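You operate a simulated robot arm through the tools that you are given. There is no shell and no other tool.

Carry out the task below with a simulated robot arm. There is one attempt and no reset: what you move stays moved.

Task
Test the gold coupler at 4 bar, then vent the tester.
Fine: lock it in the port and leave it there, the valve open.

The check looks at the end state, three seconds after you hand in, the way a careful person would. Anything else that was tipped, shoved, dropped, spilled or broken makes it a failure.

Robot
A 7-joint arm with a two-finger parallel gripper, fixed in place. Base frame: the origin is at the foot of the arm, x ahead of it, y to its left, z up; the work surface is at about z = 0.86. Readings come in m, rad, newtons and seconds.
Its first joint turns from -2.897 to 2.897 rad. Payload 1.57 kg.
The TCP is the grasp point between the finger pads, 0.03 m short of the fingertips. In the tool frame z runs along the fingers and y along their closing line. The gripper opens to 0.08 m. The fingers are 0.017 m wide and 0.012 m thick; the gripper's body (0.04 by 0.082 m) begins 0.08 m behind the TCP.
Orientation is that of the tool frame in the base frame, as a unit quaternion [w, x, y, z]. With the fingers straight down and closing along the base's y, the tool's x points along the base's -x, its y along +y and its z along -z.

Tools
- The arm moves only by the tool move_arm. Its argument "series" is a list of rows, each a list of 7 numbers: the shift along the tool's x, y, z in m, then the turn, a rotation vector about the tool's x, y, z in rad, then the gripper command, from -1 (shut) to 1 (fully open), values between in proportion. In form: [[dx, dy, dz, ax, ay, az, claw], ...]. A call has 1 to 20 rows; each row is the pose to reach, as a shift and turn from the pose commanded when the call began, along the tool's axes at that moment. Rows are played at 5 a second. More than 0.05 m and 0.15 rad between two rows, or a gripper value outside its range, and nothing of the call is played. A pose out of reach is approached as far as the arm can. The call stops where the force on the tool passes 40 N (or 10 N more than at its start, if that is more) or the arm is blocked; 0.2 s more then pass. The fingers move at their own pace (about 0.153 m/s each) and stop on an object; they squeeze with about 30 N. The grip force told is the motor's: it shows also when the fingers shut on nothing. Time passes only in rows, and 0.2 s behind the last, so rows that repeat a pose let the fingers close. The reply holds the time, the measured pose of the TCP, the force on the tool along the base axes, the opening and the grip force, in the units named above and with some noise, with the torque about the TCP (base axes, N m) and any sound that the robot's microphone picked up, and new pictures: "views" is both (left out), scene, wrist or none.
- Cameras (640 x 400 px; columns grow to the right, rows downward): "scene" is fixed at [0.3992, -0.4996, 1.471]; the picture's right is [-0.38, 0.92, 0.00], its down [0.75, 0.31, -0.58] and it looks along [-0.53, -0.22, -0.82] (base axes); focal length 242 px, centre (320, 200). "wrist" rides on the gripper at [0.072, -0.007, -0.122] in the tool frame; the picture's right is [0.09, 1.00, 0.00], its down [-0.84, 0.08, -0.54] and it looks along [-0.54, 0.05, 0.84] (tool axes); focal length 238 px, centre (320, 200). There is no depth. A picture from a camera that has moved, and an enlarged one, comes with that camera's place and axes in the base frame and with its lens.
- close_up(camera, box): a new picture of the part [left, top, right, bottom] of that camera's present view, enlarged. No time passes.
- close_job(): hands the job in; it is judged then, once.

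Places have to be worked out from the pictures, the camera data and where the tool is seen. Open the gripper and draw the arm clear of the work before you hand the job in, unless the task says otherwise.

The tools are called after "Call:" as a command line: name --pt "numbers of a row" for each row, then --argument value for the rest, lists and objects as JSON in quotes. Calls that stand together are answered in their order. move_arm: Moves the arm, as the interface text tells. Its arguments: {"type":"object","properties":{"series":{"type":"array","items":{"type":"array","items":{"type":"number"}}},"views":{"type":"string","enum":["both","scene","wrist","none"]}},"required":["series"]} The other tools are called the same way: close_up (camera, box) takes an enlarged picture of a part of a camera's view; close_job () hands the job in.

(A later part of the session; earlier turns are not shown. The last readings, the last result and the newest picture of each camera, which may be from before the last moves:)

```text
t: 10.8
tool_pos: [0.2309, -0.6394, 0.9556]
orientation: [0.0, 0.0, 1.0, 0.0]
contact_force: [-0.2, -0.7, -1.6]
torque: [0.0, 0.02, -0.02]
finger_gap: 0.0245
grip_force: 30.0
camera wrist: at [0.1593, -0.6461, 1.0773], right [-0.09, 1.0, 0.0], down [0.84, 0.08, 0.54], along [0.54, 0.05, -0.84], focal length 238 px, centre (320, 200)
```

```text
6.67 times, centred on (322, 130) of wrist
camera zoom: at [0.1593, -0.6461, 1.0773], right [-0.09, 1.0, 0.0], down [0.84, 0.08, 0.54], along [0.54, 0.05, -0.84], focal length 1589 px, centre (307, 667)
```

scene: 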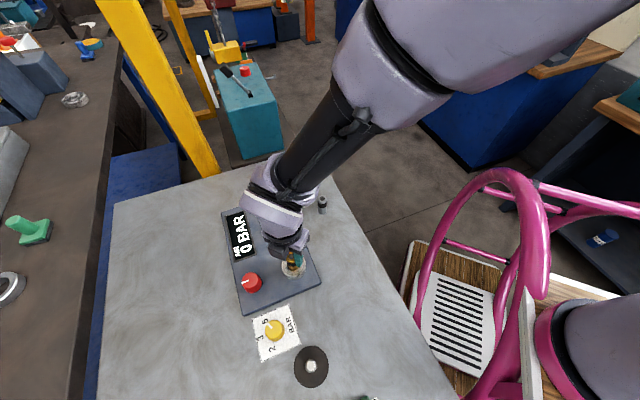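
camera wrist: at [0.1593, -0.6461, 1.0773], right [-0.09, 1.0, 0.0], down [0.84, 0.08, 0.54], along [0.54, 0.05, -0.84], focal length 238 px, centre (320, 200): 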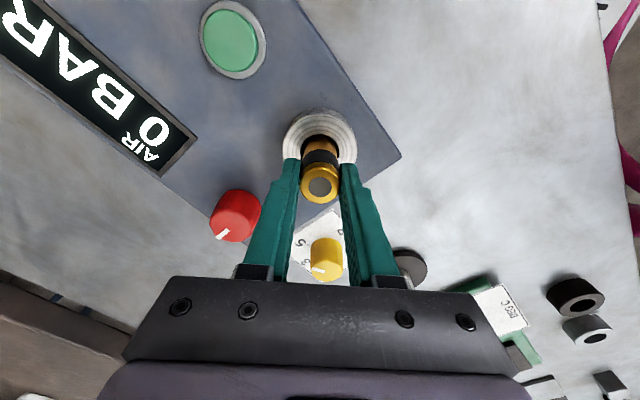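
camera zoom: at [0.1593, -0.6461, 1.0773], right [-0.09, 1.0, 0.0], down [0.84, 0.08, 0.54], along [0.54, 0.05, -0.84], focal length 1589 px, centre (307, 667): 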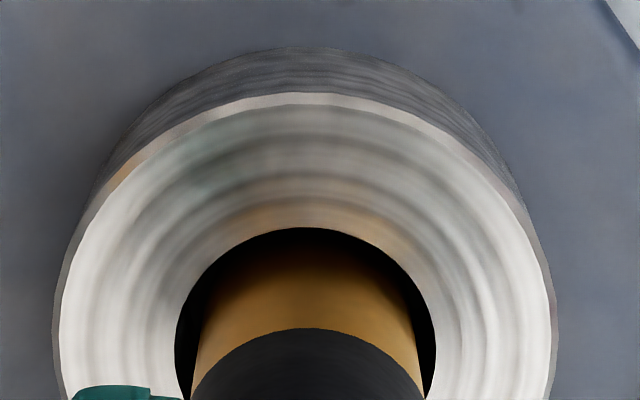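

The coupler is inside the bore without contact force. I'll continue down in 2 mm steps and watch the force for the seat.

Call:
move_arm --pt "0 0 0.002 0 0 0 -1" --pt "0 0 0.004 0 0 0 -1" --pt "0 0 0.006 0 0 0 -1" --pt "0 0 0.008 0 0 0 -1" --pt "0 0 0.008 0 0 0 -1" --views "scene"

Call:
close_up --camera "scene" --box '[276, 248, 308, 273]'

```text
t: 12.0
tool_pos: [0.2306, -0.6397, 0.9471]
orientation: [-0.001, 0.0, 1.0, -0.001]
contact_force: [0.0, -0.6, -2.4]
torque: [0.03, 0.01, -0.02]
finger_gap: 0.0248
grip_force: 30.3
```

scene: 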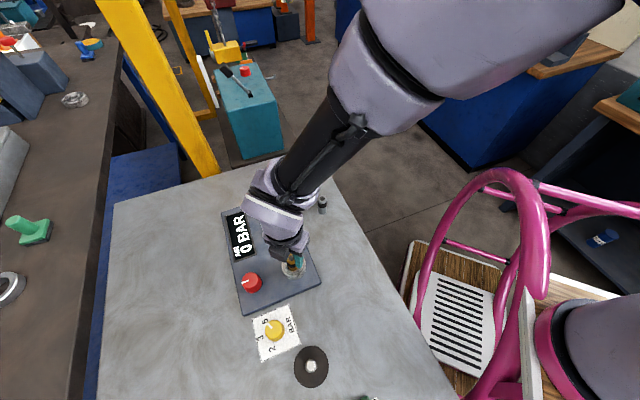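

```text
16.00 times, centred on (292, 260) of scene
camera zoom: at [0.3992, -0.4996, 1.471], right [-0.38, 0.92, 0.0], down [0.75, 0.31, -0.58], along [-0.53, -0.22, -0.82], focal length 3870 px, centre (768, -768)
```

zoom: 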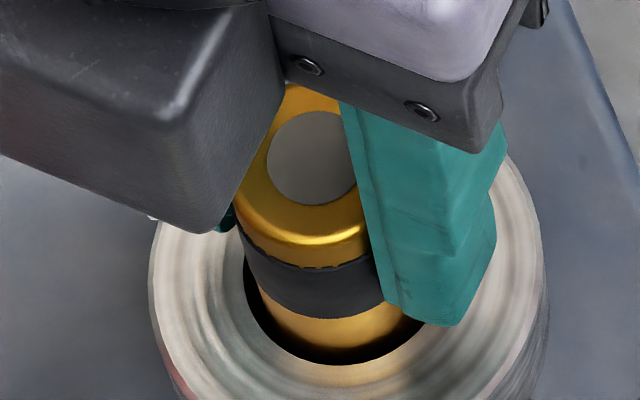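

Still no contact, so the seat is lower. I'll continue in small steps down to where the fingertips would still clear the rim (TCP ≥ 0.931).

Call:
move_arm --pt "0 0 0.002 0 0 0 -1" --pt "0 0 0.004 0 0 0 -1" --pt "0 0 0.006 0 0 0 -1" --pt "0 0 0.006 0 0 0 -1" --views "none"

Call:
close_up --camera "scene" --box '[276, 248, 308, 273]'

```text
t: 13.0
tool_pos: [0.2309, -0.6405, 0.9431]
orientation: [-0.001, 0.0, 1.0, -0.002]
contact_force: [-1.0, 2.3, 20.5]
torque: [0.2, 0.02, 0.08]
finger_gap: 0.0246
grip_force: 30.8
```

```text
16.00 times, centred on (292, 260) of scene
camera zoom: at [0.3992, -0.4996, 1.471], right [-0.38, 0.92, 0.0], down [0.75, 0.31, -0.58], along [-0.53, -0.22, -0.82], focal length 3870 px, centre (768, -768)
```

zoom: 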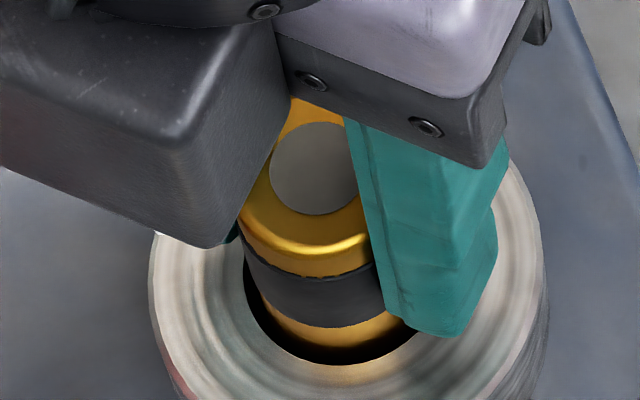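

Contact at TCP z ≈ 0.943 with 20 N: the coupler is on its seat. Keeping light downward pressure, I'll start a clockwise twist (seen from above) in small steps and listen or feel for the lock.

Call:
move_arm --pt "0 0 -0.0005 0 0 0.1 -1" --pt "0 0 -0.0005 0 0 0.2 -1" --pt "0 0 -0.0005 0 0 0.3 -1" --pt "0 0 -0.0005 0 0 0.4 -1" --pt "0 0 -0.0005 0 0 0.5 -1" --pt "0 0 -0.0005 0 0 0.5 -1" --views "both"

Call:
close_up --camera "scene" --box '[276, 248, 308, 273]'

Call:
close_up --camera "wrist" --box '[270, 100, 370, 210]'

```text
t: 14.4
tool_pos: [0.2297, -0.6391, 0.9418]
orientation: [0.0, 0.248, 0.969, 0.0]
contact_force: [-0.7, -0.9, 20.1]
torque: [-0.03, 0.1, 0.01]
finger_gap: 0.0248
grip_force: 29.6
camera wrist: at [0.1648, -0.6104, 1.0639], right [0.4, 0.92, 0.0], down [0.77, -0.33, 0.54], along [0.5, -0.22, -0.84], focal length 238 px, centre (320, 200)
```

scene: 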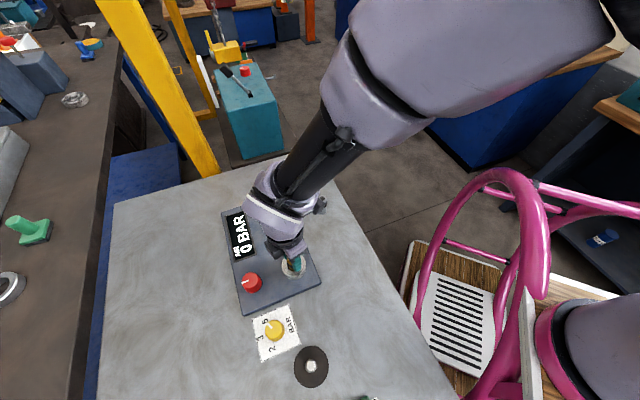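
wrist: 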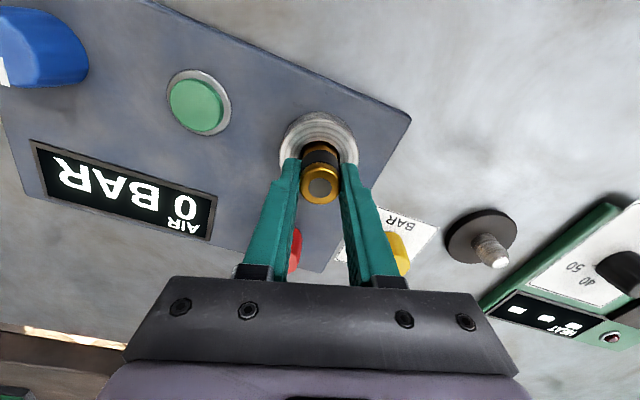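

```text
16.00 times, centred on (292, 260) of scene
camera zoom: at [0.3992, -0.4996, 1.471], right [-0.38, 0.92, 0.0], down [0.75, 0.31, -0.58], along [-0.53, -0.22, -0.82], focal length 3870 px, centre (768, -768)
```

zoom: 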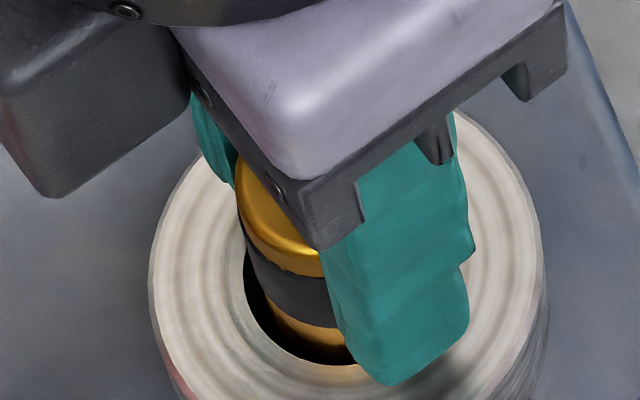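

```text
3.64 times, centred on (320, 155) of wrist
camera zoom: at [0.1648, -0.6104, 1.0639], right [0.4, 0.92, 0.0], down [0.77, -0.33, 0.54], along [0.5, -0.22, -0.84], focal length 867 px, centre (320, 364)
```

zoom: 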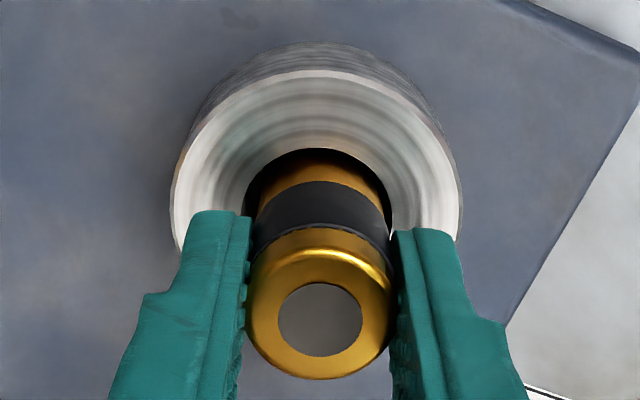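

The coupler turned 0.5 rad freely with no sound so far. I'll keep twisting clockwise, watching torque and sound.

Call:
move_arm --pt "0 0 0 0 0 0.1 -1" --pt "0 0 0 0 0 0.2 -1" --pt "0 0 0 0 0 0.3 -1" --pt "0 0 0 0 0 0.4 -1" --pt "0 0 0 0 0 0.5 -1" --pt "0 0 0 0 0 0.6 -1" --pt "0 0 0 0 0 0.6 -1" --views "scene"

```text
t: 16.0
tool_pos: [0.2316, -0.639, 0.9407]
orientation: [0.0, 0.523, 0.852, 0.0]
contact_force: [4.0, -1.5, 13.8]
torque: [-0.12, -0.22, -0.04]
finger_gap: 0.0244
grip_force: 29.8
```

scene: 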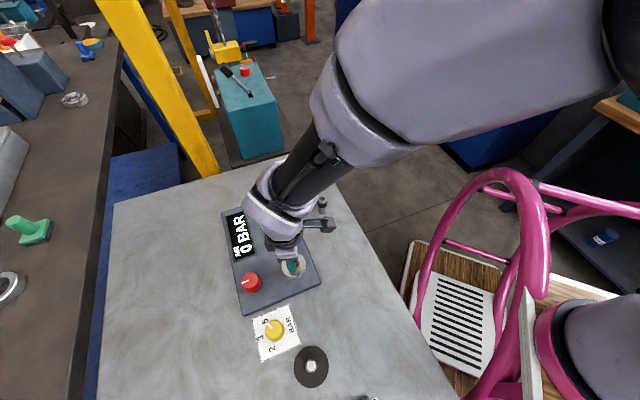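

No lock sensed yet at 63°; downward force is dropping slightly. I'll continue clockwise past 90°.

Call:
move_arm --pt "0 0 0 0 0 0.1 -1" --pt "0 0 0 0 0 0.2 -1" --pt "0 0 0 0 0 0.3 -1" --pt "0 0 0 0 0 0.4 -1" --pt "0 0 0 0 0 0.5 -1" --pt "0 0 0 0 0 0.6 -1" --pt "0 0 0 0 0 0.6 -1" --views "both"

Call:
close_up --camera "wrist" --box '[270, 100, 370, 210]'

Call:
close_up --camera "scene" --box '[216, 200, 316, 300]'

```text
t: 17.6
tool_pos: [0.2305, -0.6395, 0.943]
orientation: [0.0, 0.752, 0.659, 0.0]
contact_force: [-1.7, -0.7, 11.6]
torque: [0.01, 0.05, -0.03]
finger_gap: 0.0245
grip_force: 30.1
camera wrist: at [0.234, -0.5672, 1.0637], right [1.0, -0.04, 0.0], down [-0.03, -0.84, 0.54], along [-0.02, -0.54, -0.84], focal length 238 px, centre (320, 200)
```

scene: 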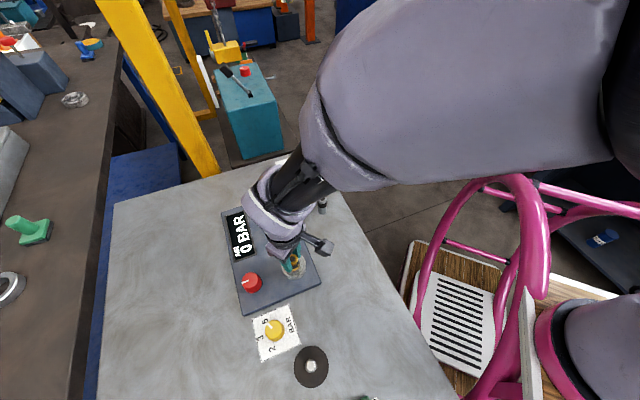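
wrist: 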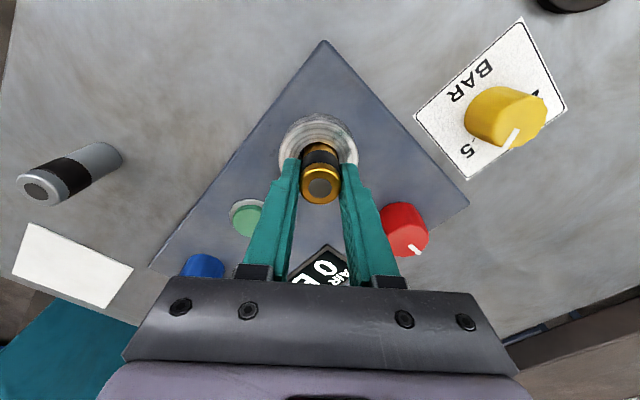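

```text
3.64 times, centred on (320, 155) of wrist
camera zoom: at [0.234, -0.5672, 1.0637], right [1.0, -0.04, 0.0], down [-0.03, -0.84, 0.54], along [-0.02, -0.54, -0.84], focal length 867 px, centre (320, 364)
```

zoom: 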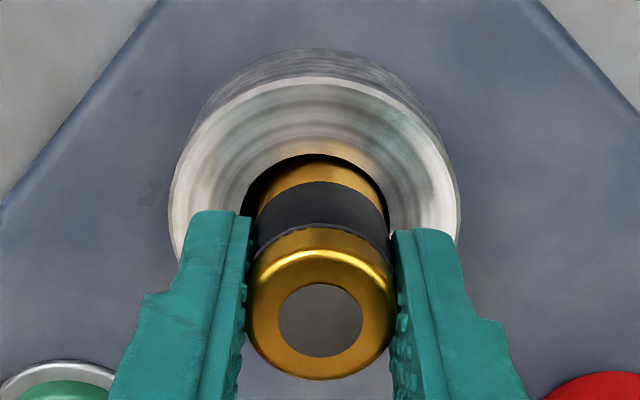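

```text
4.00 times, centred on (266, 250) of scene
camera zoom: at [0.3992, -0.4996, 1.471], right [-0.38, 0.92, 0.0], down [0.75, 0.31, -0.58], along [-0.53, -0.22, -0.82], focal length 967 px, centre (536, 0)
```

zoom: 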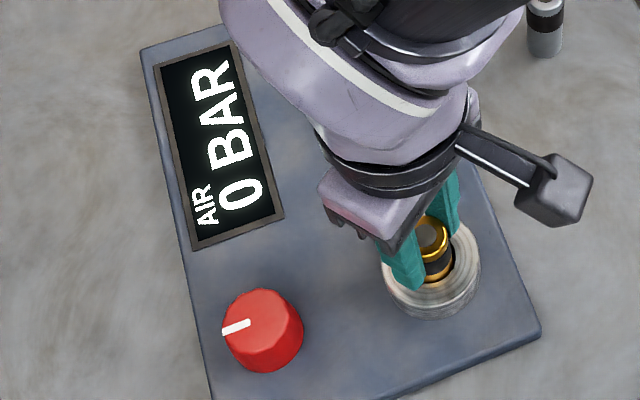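

After 97° clockwise no lock is felt. I'll try pressing harder (staying below 40 N) to see whether the lock is a push-in detent, listening for a click.

Call:
move_arm --pt "0 0 0.001 0 0 0 -1" --pt "0 0 0.002 0 0 0 -1" --pt "0 0 0.003 0 0 0 -1" --pt "0 0 0.003 0 0 0 -1" --views "none"

Call:
close_up --camera "scene" --box '[276, 248, 308, 273]'

```text
t: 18.6
tool_pos: [0.2306, -0.6402, 0.9385]
orientation: [0.001, 0.751, 0.66, 0.0]
contact_force: [-2.8, -0.5, 21.2]
torque: [-0.07, 0.09, 0.04]
finger_gap: 0.0246
grip_force: 30.3
```

```text
16.00 times, centred on (292, 260) of scene
camera zoom: at [0.3992, -0.4996, 1.471], right [-0.38, 0.92, 0.0], down [0.75, 0.31, -0.58], along [-0.53, -0.22, -0.82], focal length 3870 px, centre (768, -768)
```

zoom: 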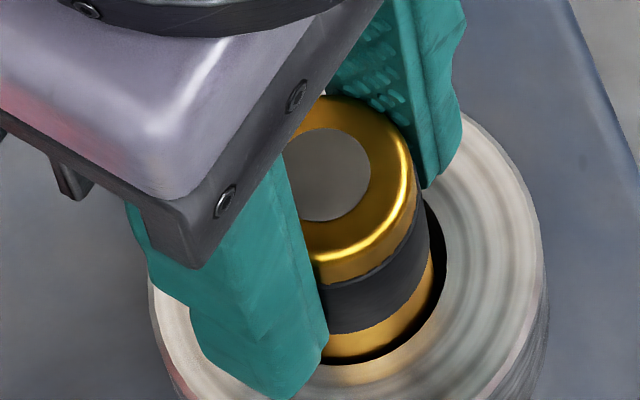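

It went about 3 mm lower at only 21 N, so either the coupler slid in the grip or it moved in the port. I'll check the coupler's height relative to the fingers and the rim.

Call:
close_up --camera "wrist" --box '[270, 100, 370, 210]'

Call:
close_up --camera "scene" --box '[216, 200, 316, 300]'

```text
3.64 times, centred on (320, 155) of wrist
camera zoom: at [0.2339, -0.5672, 1.0612], right [1.0, -0.04, 0.0], down [-0.03, -0.84, 0.54], along [-0.02, -0.54, -0.84], focal length 867 px, centre (320, 364)
```

zoom: 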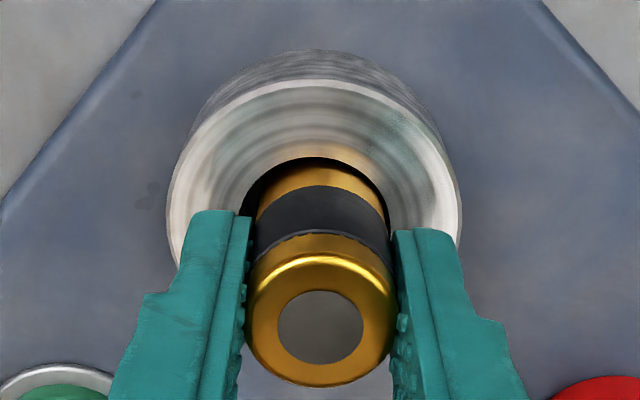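

```text
4.00 times, centred on (266, 250) of scene
camera zoom: at [0.3992, -0.4996, 1.471], right [-0.38, 0.92, 0.0], down [0.75, 0.31, -0.58], along [-0.53, -0.22, -0.82], focal length 967 px, centre (536, 0)
```

zoom: 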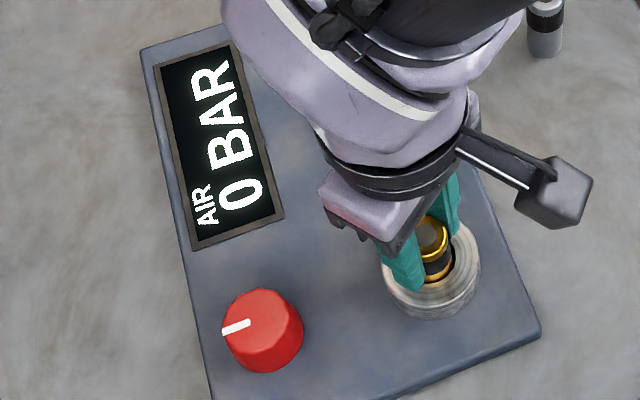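

The coupler slid up about 2.7 mm in the grip, so it's fully on its seat and a harder push isn't available this way. I'll ease the pressure and turn further clockwise before trying the other direction.

Call:
move_arm --pt "0 0 -0.001 0 0 0.1 -1" --pt "0 0 -0.001 0 0 0.2 -1" --pt "0 0 -0.001 0 0 0.3 -1" --pt "0 0 -0.001 0 0 0.4 -1" --pt "0 0 -0.001 0 0 0.5 -1" --pt "0 0 -0.001 0 0 0.6 -1" --pt "0 0 -0.001 0 0 0.6 -1" --views "none"

```text
t: 20.2
tool_pos: [0.2303, -0.6387, 0.9391]
orientation: [0.0, 0.913, 0.407, 0.0]
contact_force: [-1.5, 0.5, -1.1]
torque: [0.03, -0.01, 0.0]
finger_gap: 0.0249
grip_force: 30.4
```

At 132° clockwise there's still no lock. I'll press lightly again and turn counter-clockwise, watching for torque or a sound.

Call:
move_arm --pt "0 0 0.0015 0 0 0 -1" --pt "0 0 0.0015 0 0 -0.12 -1" --pt "0 0 0.0015 0 0 -0.24 -1" --pt "0 0 0.0015 0 0 -0.36 -1" --pt "0 0 0.0015 0 0 -0.48 -1" --pt "0 0 0.0015 0 0 -0.6 -1" --pt "0 0 0.0015 0 0 -0.72 -1" --pt "0 0 0.0015 0 0 -0.84 -1" --pt "0 0 0.0015 0 0 -0.84 -1" --views "none"

```text
t: 22.2
tool_pos: [0.2319, -0.6391, 0.9378]
orientation: [0.0, 0.666, 0.746, 0.0]
contact_force: [-2.7, -2.2, 13.9]
torque: [-0.18, 0.14, 0.07]
finger_gap: 0.0247
grip_force: 29.9
```

Nothing yet after turning back 48°. Continuing counter-clockwise with the same light pressure.

Call:
move_arm --pt "0 0 0 0 0 -0.12 -1" --pt "0 0 0 0 0 -0.24 -1" --pt "0 0 0 0 0 -0.36 -1" --pt "0 0 0 0 0 -0.48 -1" --pt "0 0 0 0 0 -0.6 -1" --pt "0 0 0 0 0 -0.72 -1" --pt "0 0 0 0 0 -0.84 -1" --pt "0 0 0 0 0 -0.96 -1" --pt "0 0 0 0 0 -1.08 -1" --pt "0 0 0 0 0 -1.2 -1" --pt "0 0 0 0 0 -1.2 -1" --views "both"

Call:
close_up --camera "wrist" --box '[270, 100, 370, 210]'

```text
t: 24.6
tool_pos: [0.2309, -0.6398, 0.9398]
orientation: [0.0, 0.129, 0.992, 0.0]
contact_force: [-0.7, -0.4, 10.7]
torque: [-0.04, 0.02, 0.07]
finger_gap: 0.0246
grip_force: 29.5
camera wrist: at [0.1602, -0.627, 1.0604], right [0.17, 0.99, 0.0], down [0.83, -0.14, 0.54], along [0.53, -0.09, -0.84], focal length 238 px, centre (320, 200)
```

scene: 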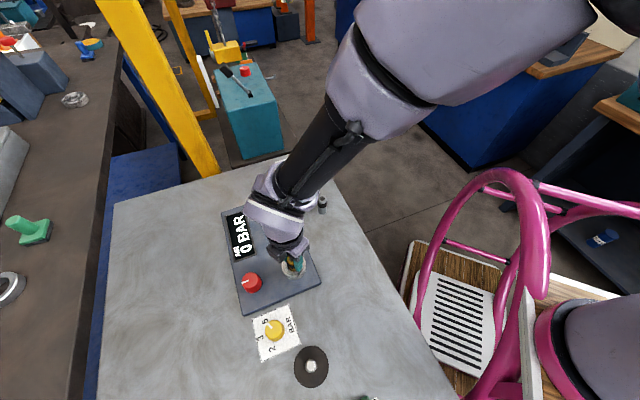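
wrist: 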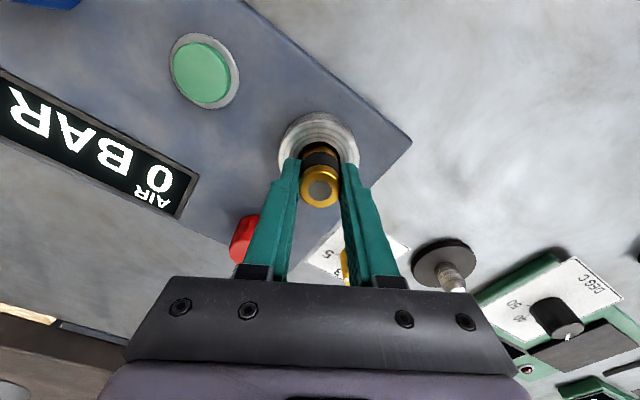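

```text
3.64 times, centred on (320, 155) of wrist
camera zoom: at [0.1602, -0.627, 1.0604], right [0.17, 0.99, 0.0], down [0.83, -0.14, 0.54], along [0.53, -0.09, -0.84], focal length 867 px, centre (320, 364)
```

zoom: 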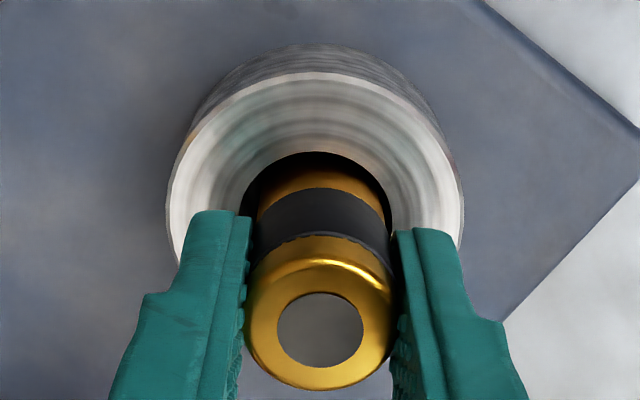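

Back near the starting angle with nothing found. I'll keep turning counter-clockwise beyond the original orientation.

Call:
move_arm --pt "0 0 0 0 0 -0.12 -1" --pt "0 0 0 0 0 -0.24 -1" --pt "0 0 0 0 0 -0.36 -1" --pt "0 0 0 0 0 -0.48 -1" --pt "0 0 0 0 0 -0.6 -1" --pt "0 0 0 0 0 -0.72 -1" --pt "0 0 0 0 0 -0.84 -1" --pt "0 0 0 0 0 -0.96 -1" --pt "0 0 0 0 0 -1.08 -1" --pt "0 0 0 0 0 -1.2 -1" --pt "0 0 0 0 0 -1.2 -1" --views "both"

```text
t: 27.0
tool_pos: [0.2313, -0.6393, 0.939]
orientation: [-0.001, -0.453, 0.892, 0.0]
contact_force: [0.2, -0.1, 2.7]
torque: [0.05, -0.04, 0.0]
finger_gap: 0.0244
grip_force: 29.8
camera wrist: at [0.1941, -0.7009, 1.0604], right [-0.86, 0.51, 0.0], down [0.43, 0.72, 0.54], along [0.28, 0.47, -0.84], focal length 238 px, centre (320, 200)
```

scene: 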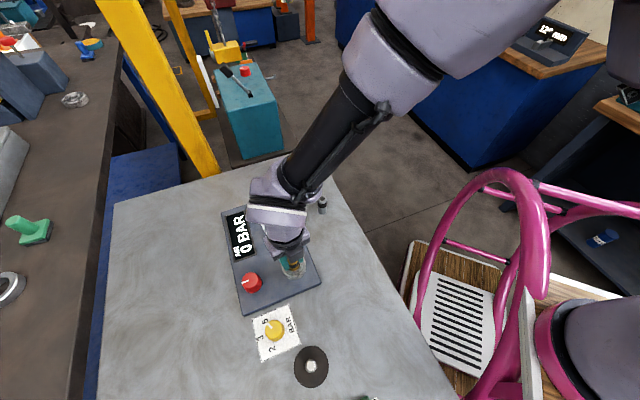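
wrist: 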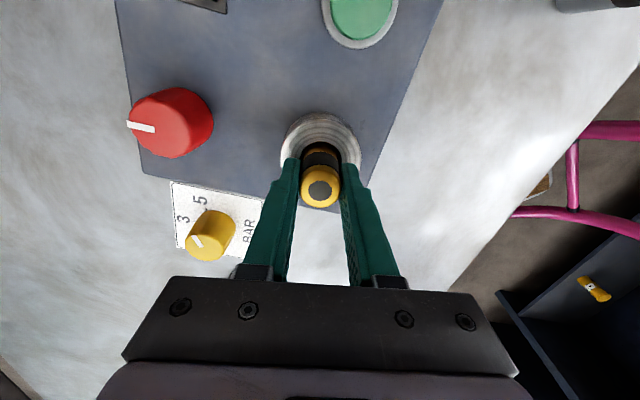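

Still free at -54°. I'll press a touch more and go on to about -105°.

Call:
move_arm --pt "0 0 0.001 0 0 -0.12 -1" --pt "0 0 0.001 0 0 -0.24 -1" --pt "0 0 0.001 0 0 -0.36 -1" --pt "0 0 0.001 0 0 -0.48 -1" --pt "0 0 0.001 0 0 -0.6 -1" --pt "0 0 0.001 0 0 -0.72 -1" --pt "0 0 0.001 0 0 -0.84 -1" --pt "0 0 0.001 0 0 -0.9 -1" --pt "0 0 0.001 0 0 -0.9 -1" --views "wrist"

Call:
close_up --camera "wrist" --box '[270, 100, 370, 210]'

```text
t: 29.0
tool_pos: [0.2299, -0.6387, 0.9376]
orientation: [-0.001, 0.796, -0.605, 0.0]
contact_force: [-2.9, -3.2, 17.7]
torque: [-0.22, 0.1, 0.02]
finger_gap: 0.0246
grip_force: 29.9
camera wrist: at [0.2567, -0.7069, 1.0597], right [-0.94, -0.35, 0.0], down [-0.3, 0.79, 0.54], along [-0.19, 0.51, -0.84], focal length 238 px, centre (320, 200)
```

wrist: 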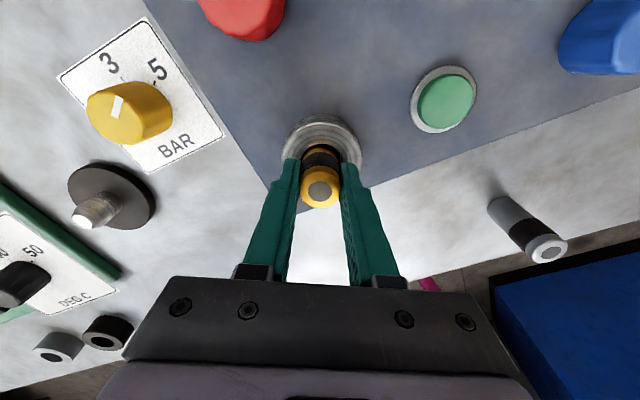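

```text
3.64 times, centred on (320, 155) of wrist
camera zoom: at [0.2567, -0.7069, 1.0597], right [-0.94, -0.35, 0.0], down [-0.3, 0.79, 0.54], along [-0.19, 0.51, -0.84], focal length 867 px, centre (320, 364)
```

zoom: 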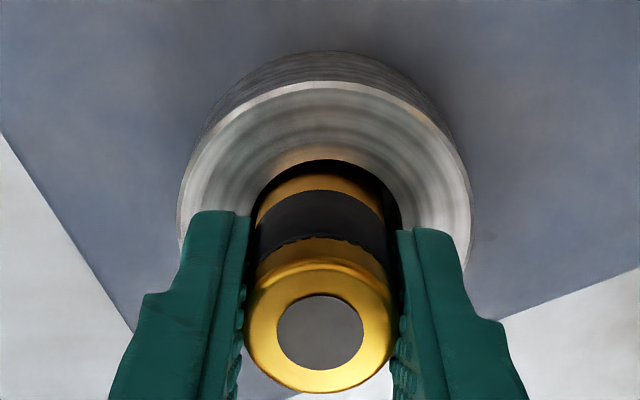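

No lock in either direction over the whole sweep. As a cheap test of whether it is already held, I'll lift gently by 4 mm and read the force.

Call:
move_arm --pt "0 0 -0.002 0 0 0 -1" --pt "0 0 -0.004 0 0 0 -1" --pt "0 0 -0.006 0 0 0 -1" --pt "0 0 -0.006 0 0 0 -1" --views "none"

Call:
close_up --camera "wrist" --box '[270, 100, 370, 210]'

Call:
close_up --camera "wrist" --box '[40, 10, 240, 190]'

```text
t: 30.0
tool_pos: [0.2313, -0.6392, 0.9425]
orientation: [0.0, 0.796, -0.606, 0.001]
contact_force: [-0.1, 0.2, -2.4]
torque: [0.0, 0.0, -0.03]
finger_gap: 0.0248
grip_force: 29.6
```

```text
3.64 times, centred on (320, 155) of wrist
camera zoom: at [0.2569, -0.7069, 1.0649], right [-0.94, -0.35, 0.0], down [-0.3, 0.79, 0.54], along [-0.19, 0.51, -0.84], focal length 867 px, centre (320, 364)
```

zoom: 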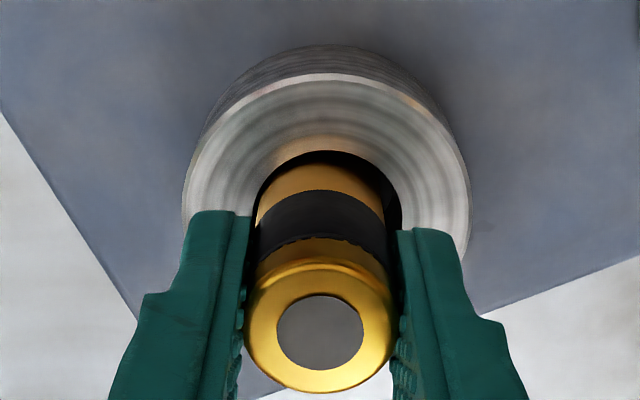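

```text
2.22 times, centred on (140, 100) of wrist
camera zoom: at [0.2569, -0.7069, 1.0649], right [-0.94, -0.35, 0.0], down [-0.3, 0.79, 0.54], along [-0.19, 0.51, -0.84], focal length 530 px, centre (720, 422)
```

zoom: 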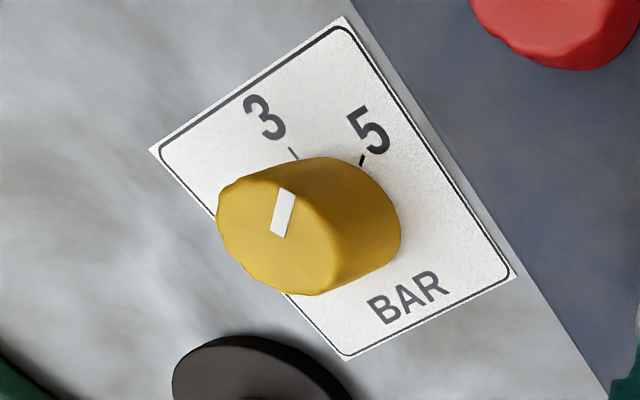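

It lifts freely, so it isn't locked yet (and the dial pointer currently reads 5). I'll raise the coupler out of the bore and inspect the inside of the port for key slots or pins.

Call:
move_arm --pt "0 0 -0.03 0 0 0 -1" --pt "0 0 -0.06 0 0 0 -1" --pt "0 0 -0.08 0 0 0 -1" --pt "0.02 0.0 -0.1 0 0 0 -1" --pt "0.04 0.0 -0.1 0 0 0 -1" --pt "0.04 0.0 -0.1 0 0 0 -1" --views "both"

Call:
close_up --camera "scene" --box '[275, 248, 315, 288]'

```text
t: 31.4
tool_pos: [0.2415, -0.679, 1.0437]
orientation: [0.0, 0.795, -0.606, 0.0]
contact_force: [0.5, -0.6, -1.8]
torque: [0.01, 0.0, 0.02]
finger_gap: 0.0246
grip_force: 30.3
camera wrist: at [0.2676, -0.746, 1.1651], right [-0.94, -0.35, 0.0], down [-0.3, 0.79, 0.54], along [-0.19, 0.51, -0.84], focal length 238 px, centre (320, 200)
```

scene: 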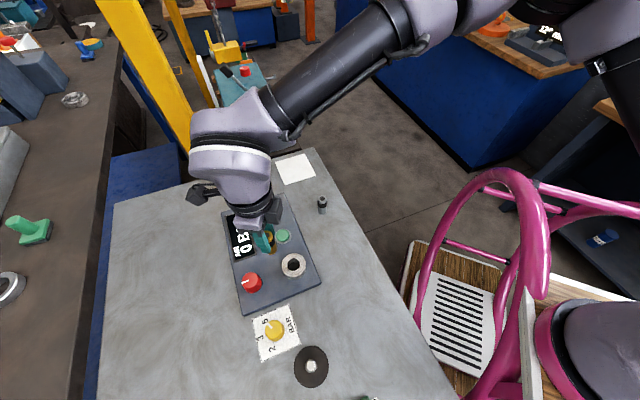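
wrist: 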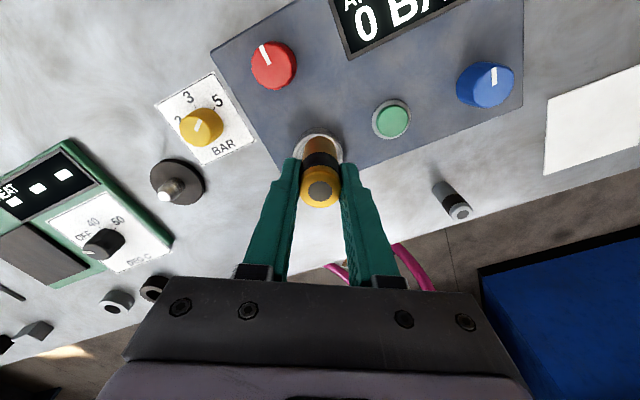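

```text
10.00 times, centred on (295, 268) of scene
camera zoom: at [0.3992, -0.4996, 1.471], right [-0.38, 0.92, 0.0], down [0.75, 0.31, -0.58], along [-0.53, -0.22, -0.82], focal length 2418 px, centre (570, -480)
```

zoom: 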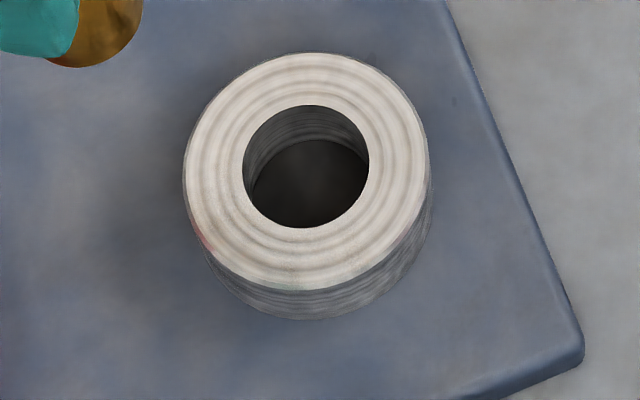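

The bore looks plain. I'll zoom in to the bore bottom and the coupler's free end, and re-read the dial from this angle.

Call:
close_up --camera "scene" --box '[284, 254, 304, 274]'

Call:
close_up --camera "wrist" --box '[285, 120, 355, 190]'

Call:
close_up --camera "wrist" --box '[150, 70, 260, 170]'

Call:
close_up --camera "wrist" --box '[230, 0, 530, 150]'

```text
16.00 times, centred on (294, 264) of scene
camera zoom: at [0.3992, -0.4996, 1.471], right [-0.38, 0.92, 0.0], down [0.75, 0.31, -0.58], along [-0.53, -0.22, -0.82], focal length 3870 px, centre (736, -824)
```

zoom: 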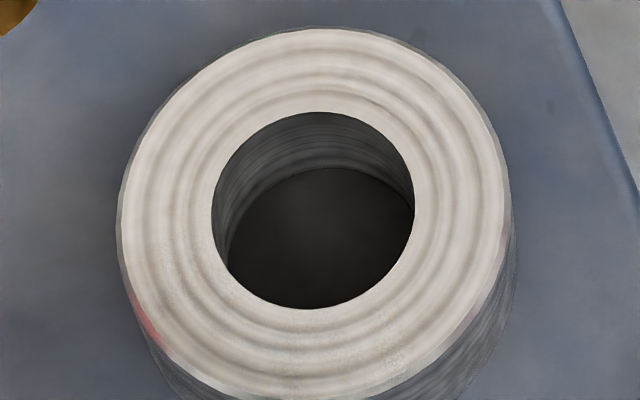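

```text
5.71 times, centred on (320, 155) of wrist
camera zoom: at [0.2676, -0.746, 1.1651], right [-0.94, -0.35, 0.0], down [-0.3, 0.79, 0.54], along [-0.19, 0.51, -0.84], focal length 1362 px, centre (320, 457)
```

zoom: 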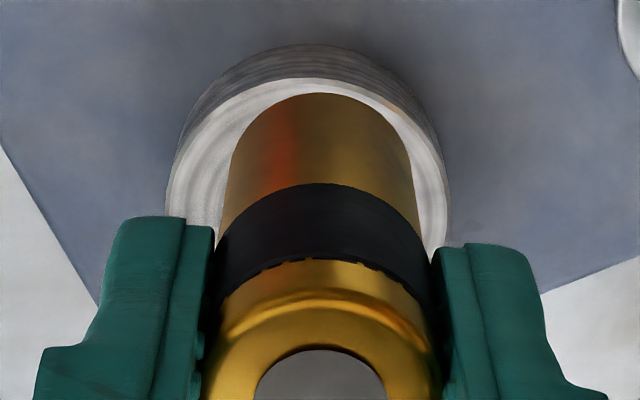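

```text
4.00 times, centred on (205, 120) of wrist
camera zoom: at [0.2676, -0.746, 1.1651], right [-0.94, -0.35, 0.0], down [-0.3, 0.79, 0.54], along [-0.19, 0.51, -0.84], focal length 953 px, centre (780, 520)
```

zoom: 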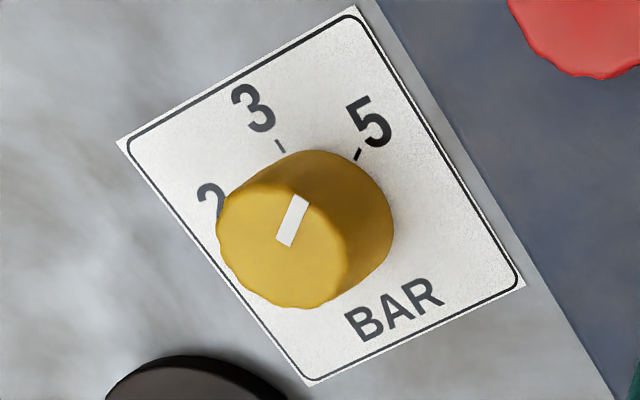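

```text
2.13 times, centred on (380, 75) of wrist
camera zoom: at [0.2676, -0.746, 1.1651], right [-0.94, -0.35, 0.0], down [-0.3, 0.79, 0.54], along [-0.19, 0.51, -0.84], focal length 508 px, centre (192, 467)
```

zoom: 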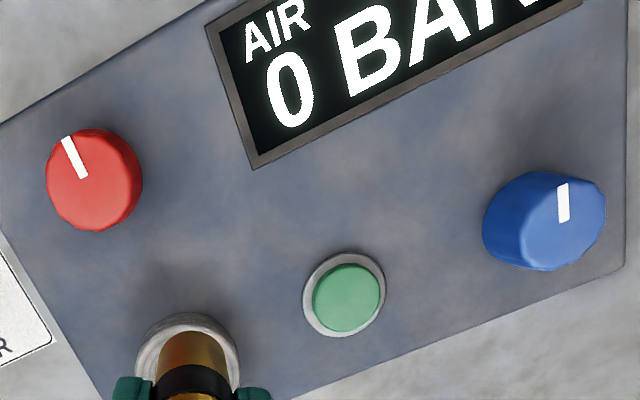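

The bore is a plain cylinder about 24 mm deep, with no slots. I'll bring the coupler back over the bore and check alignment again before lowering.

Call:
move_arm --pt "-0.02 0 0 0 0 0 -1" --pt "-0.04 0 0 0 0 0 -1" --pt "-0.04 0 0.03 0 0 0 -1" --pt "-0.04 0 0.055 0 0 0 -1" --pt "-0.04 0 0.07 0 0 0 -1" --pt "-0.04 0 0.07 0 0 0 -1" --views "both"

Call:
close_up --camera "wrist" --box '[285, 110, 355, 165]'

Call:
close_up --camera "scene" --box '[272, 242, 312, 282]'

```text
t: 32.8
tool_pos: [0.2313, -0.638, 0.9741]
orientation: [0.0, 0.796, -0.606, 0.0]
contact_force: [-0.7, -0.6, -1.5]
torque: [0.0, 0.0, -0.02]
finger_gap: 0.0246
grip_force: 30.0
camera wrist: at [0.2568, -0.7068, 1.0947], right [-0.94, -0.35, 0.0], down [-0.3, 0.79, 0.54], along [-0.19, 0.51, -0.84], focal length 238 px, centre (320, 200)
```

scene: 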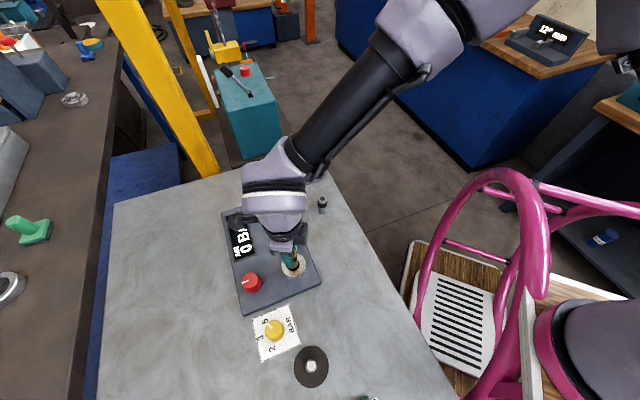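
wrist: 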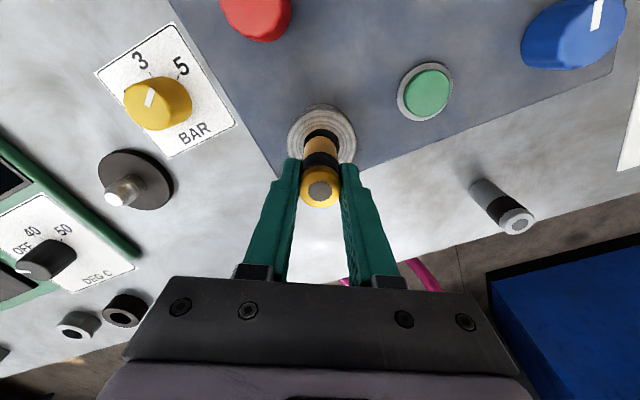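

```text
7.27 times, centred on (320, 138) of wrist
camera zoom: at [0.2568, -0.7068, 1.0947], right [-0.94, -0.35, 0.0], down [-0.3, 0.79, 0.54], along [-0.19, 0.51, -0.84], focal length 1734 px, centre (320, 654)
```

zoom: 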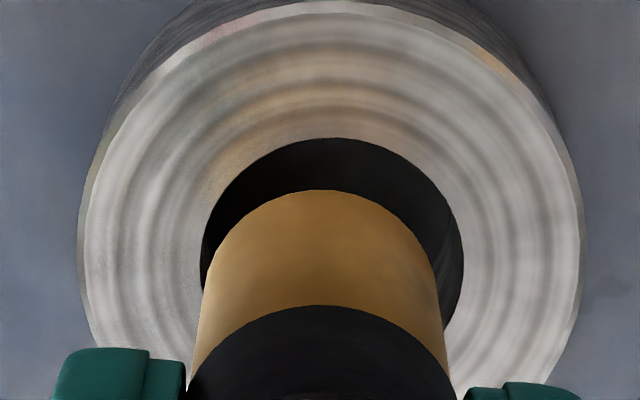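

```text
10.00 times, centred on (292, 262) of scene
camera zoom: at [0.3992, -0.4996, 1.471], right [-0.38, 0.92, 0.0], down [0.75, 0.31, -0.58], along [-0.53, -0.22, -0.82], focal length 2418 px, centre (600, -420)
```

zoom: 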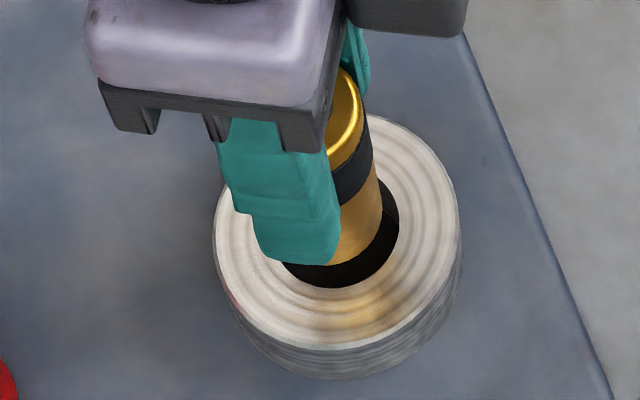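

The bore centre is about 1.3 mm to the tool's +y and 1 mm to its -x. I'll correct and lower 30 mm in steps into the bore.

Call:
move_arm --pt "-0.001 0.0013 0.0 0 0 0 -1" --pt "-0.001 0.0013 0.005 0 0 0 -1" --pt "-0.001 0.0013 0.01 0 0 0 -1" --pt "-0.001 0.0013 0.015 0 0 0 -1" --pt "-0.001 0.0013 0.02 0 0 0 -1" --pt "-0.001 0.0013 0.025 0 0 0 -1" --pt "-0.001 0.0013 0.03 0 0 0 -1" --pt "-0.001 0.0013 0.03 0 0 0 -1" --views "wrist"

Call:
close_up --camera "wrist" --box '[285, 110, 355, 165]'

```text
t: 34.6
tool_pos: [0.2297, -0.6393, 0.9433]
orientation: [0.0, 0.796, -0.606, 0.0]
contact_force: [-1.0, -0.2, -2.3]
torque: [-0.02, 0.0, 0.0]
finger_gap: 0.0245
grip_force: 29.8
camera wrist: at [0.2548, -0.7068, 1.0649], right [-0.94, -0.35, 0.0], down [-0.3, 0.79, 0.54], along [-0.19, 0.51, -0.84], focal length 238 px, centre (320, 200)
```

wrist: 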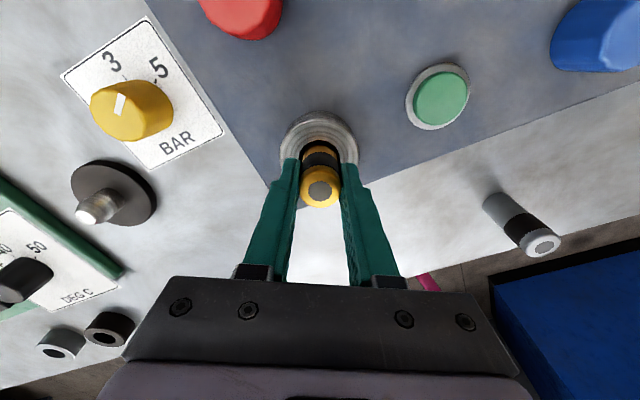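

```text
7.27 times, centred on (320, 138) of wrist
camera zoom: at [0.2548, -0.7068, 1.0649], right [-0.94, -0.35, 0.0], down [-0.3, 0.79, 0.54], along [-0.19, 0.51, -0.84], focal length 1734 px, centre (320, 654)
```

zoom: 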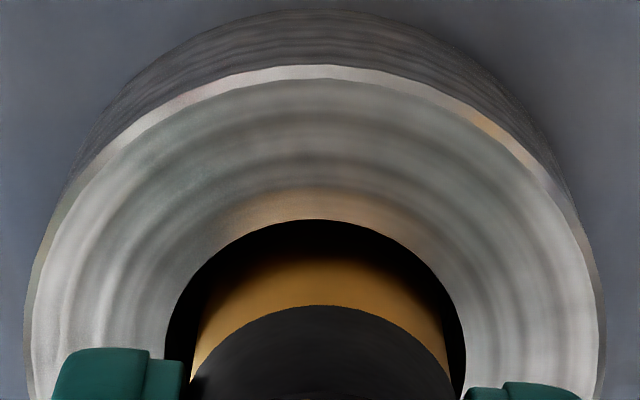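

The coupler is back in the bore and well centred. I'll seat it again and retry a clockwise twist from here with steady pressure.

Call:
move_arm --pt "0 0 0.002 0 0 0 -1" --pt "0 0 0.004 0 0 0 -1" --pt "0 0 0.0055 0 0 0 -1" --pt "0 0 0.0055 0 0 0 -1" --views "none"

```text
t: 35.6
tool_pos: [0.2287, -0.6386, 0.9392]
orientation: [0.0, 0.796, -0.605, 0.0]
contact_force: [0.5, 1.7, 2.4]
torque: [0.02, -0.01, 0.02]
finger_gap: 0.0246
grip_force: 29.9
```

Light contact now (about 5 N). I'll add a little pressure and twist clockwise 1.6 rad in one smooth sequence.

Call:
move_arm --pt "0 0 0.001 0 0 0 -1" --pt "0 0 0.0015 0 0 0.1 -1" --pt "0 0 0.0015 0 0 0.2 -1" --pt "0 0 0.0015 0 0 0.3 -1" --pt "0 0 0.0015 0 0 0.4 -1" --pt "0 0 0.0015 0 0 0.5 -1" --pt "0 0 0.0015 0 0 0.6 -1" --pt "0 0 0.0015 0 0 0.7 -1" --pt "0 0 0.0015 0 0 0.8 -1" --pt "0 0 0.0015 0 0 0.9 -1" --pt "0 0 0.0015 0 0 1.0 -1" --pt "0 0 0.0015 0 0 1.1 -1" --pt "0 0 0.0015 0 0 1.2 -1" --pt "0 0 0.0015 0 0 1.3 -1" --pt "0 0 0.0015 0 0 1.4 -1" --pt "0 0 0.0015 0 0 1.5 -1" --pt "0 0 0.0015 0 0 1.6 -1" --pt "0 0 0.0015 0 0 1.6 -1" --views "scene"

```text
t: 39.4
tool_pos: [0.2297, -0.6392, 0.937]
orientation: [0.001, -0.118, 0.993, 0.0]
contact_force: [-0.5, -0.7, 14.4]
torque: [0.0, 0.07, -0.05]
finger_gap: 0.0246
grip_force: 30.6
```

scene: 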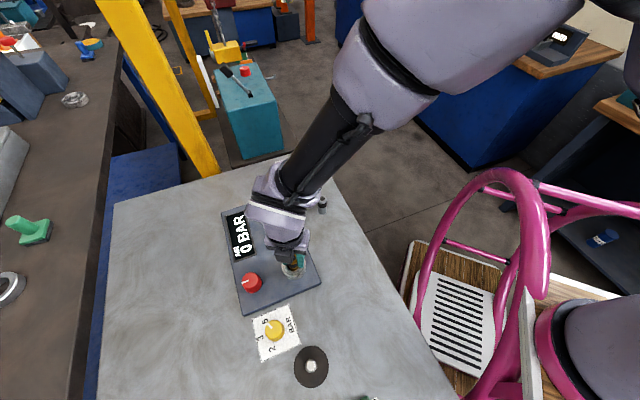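

Still no lock from twisting. I'll release the coupler in the bore and retreat upward, to see how it sits and then try a firm push from above.

Call:
move_arm --pt "0 0 -0.001 0 0 0 -0.3" --pt "0 0 -0.001 0 0 0 0.2" --pt "0 0 -0.001 0 0 0 0.2" --pt "0 0 -0.03 0 0 0 0.2" --pt "0 0 -0.06 0 0 0 0.2" --pt "0 0 -0.09 0 0 0 0.2" --pt "0 0 -0.09 0 0 0 0.2" --views "both"

Call:
close_up --camera "scene" --box '[270, 235, 320, 285]'

Call:
close_up --camera "wrist" --box '[270, 80, 370, 180]'

```text
t: 41.0
tool_pos: [0.2291, -0.6386, 1.0268]
orientation: [0.0, -0.12, 0.993, 0.0]
contact_force: [-0.2, -0.4, -0.3]
torque: [0.0, 0.02, -0.01]
finger_gap: 0.0478
grip_force: 0.2
camera wrist: at [0.1607, -0.6625, 1.1488], right [-0.33, 0.95, 0.0], down [0.79, 0.27, 0.54], along [0.51, 0.18, -0.84], focal length 238 px, centre (320, 200)
```

scene: 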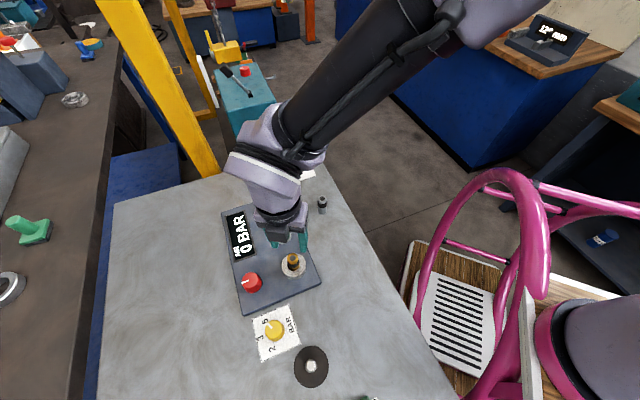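
wrist: 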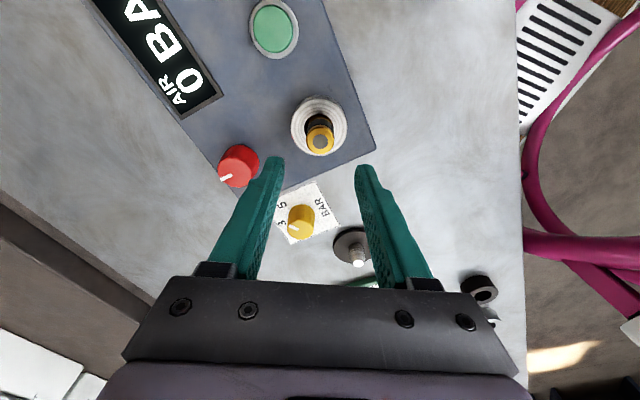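

```text
8.00 times, centred on (295, 260) of scene
camera zoom: at [0.3992, -0.4996, 1.471], right [-0.38, 0.92, 0.0], down [0.75, 0.31, -0.58], along [-0.53, -0.22, -0.82], focal length 1935 px, centre (520, -280)
```

zoom: 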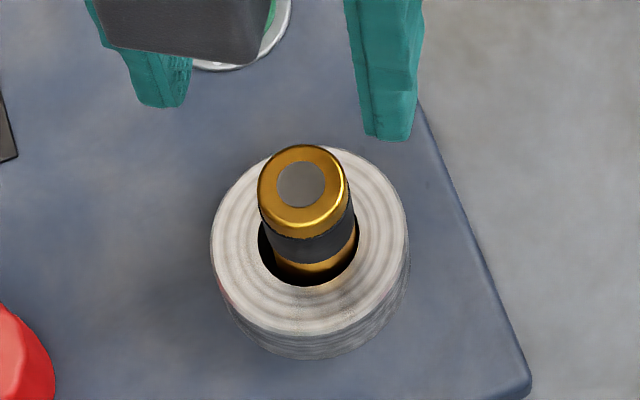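

```text
4.00 times, centred on (320, 130) of wrist
camera zoom: at [0.1607, -0.6625, 1.1488], right [-0.33, 0.95, 0.0], down [0.79, 0.27, 0.54], along [0.51, 0.18, -0.84], focal length 953 px, centre (320, 480)
```

zoom: 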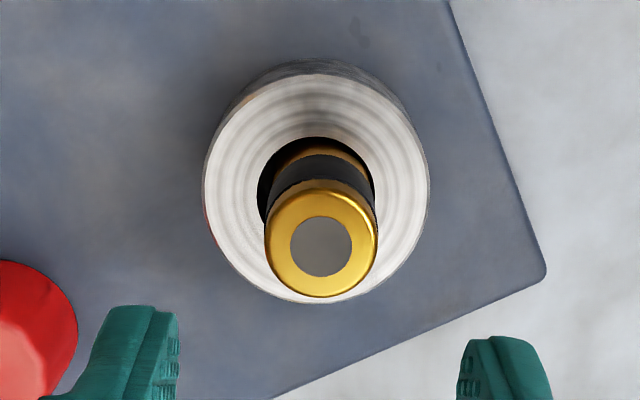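

The coupler stands upright in the port, and the tool is right above it. I'll close the fingers and press down gently on its top, step by step, listening for a click.

Call:
move_arm --pt "0 0 0.0 0 0 0 -0.5" --pt "0 0 0.0 0 0 0 -1" --pt "0 0 0.03 0 0 0 -1" --pt "0 0 0.048 0 0 0 -1" --pt "0 0 0.053 0 0 0 -1" --pt "0 0 0.056 0 0 0 -1" --pt "0 0 0.058 0 0 0 -1" --pt "0 0 0.059 0 0 0 -1" --pt "0 0 0.06 0 0 0 -1" --pt "0 0 0.061 0 0 0 -1" --pt "0 0 0.061 0 0 0 -1" --views "wrist"

```text
t: 42.9
tool_pos: [0.2292, -0.6411, 0.9702]
orientation: [-0.001, -0.118, 0.993, -0.003]
contact_force: [-0.6, 4.5, 18.8]
torque: [0.3, 0.03, 0.02]
finger_gap: 0.0
grip_force: 20.9
stopped in row 9: the force on the tool passed its limit at 43 N (the readings are from after the stop); the commanded pose is now the measured one
camera wrist: at [0.1613, -0.6627, 1.0919], right [-0.32, 0.95, 0.0], down [0.79, 0.28, 0.54], along [0.51, 0.17, -0.84], focal length 238 px, centre (320, 200)
```

wrist: 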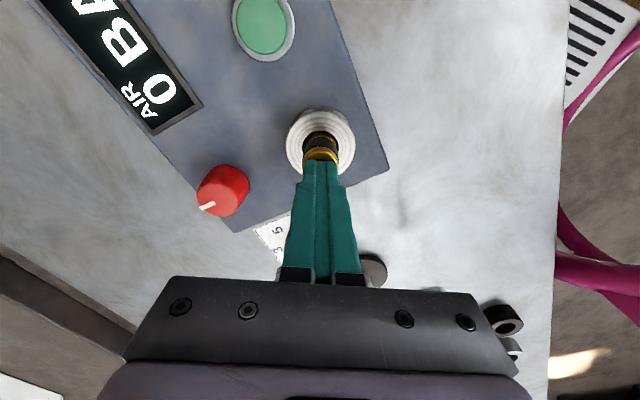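

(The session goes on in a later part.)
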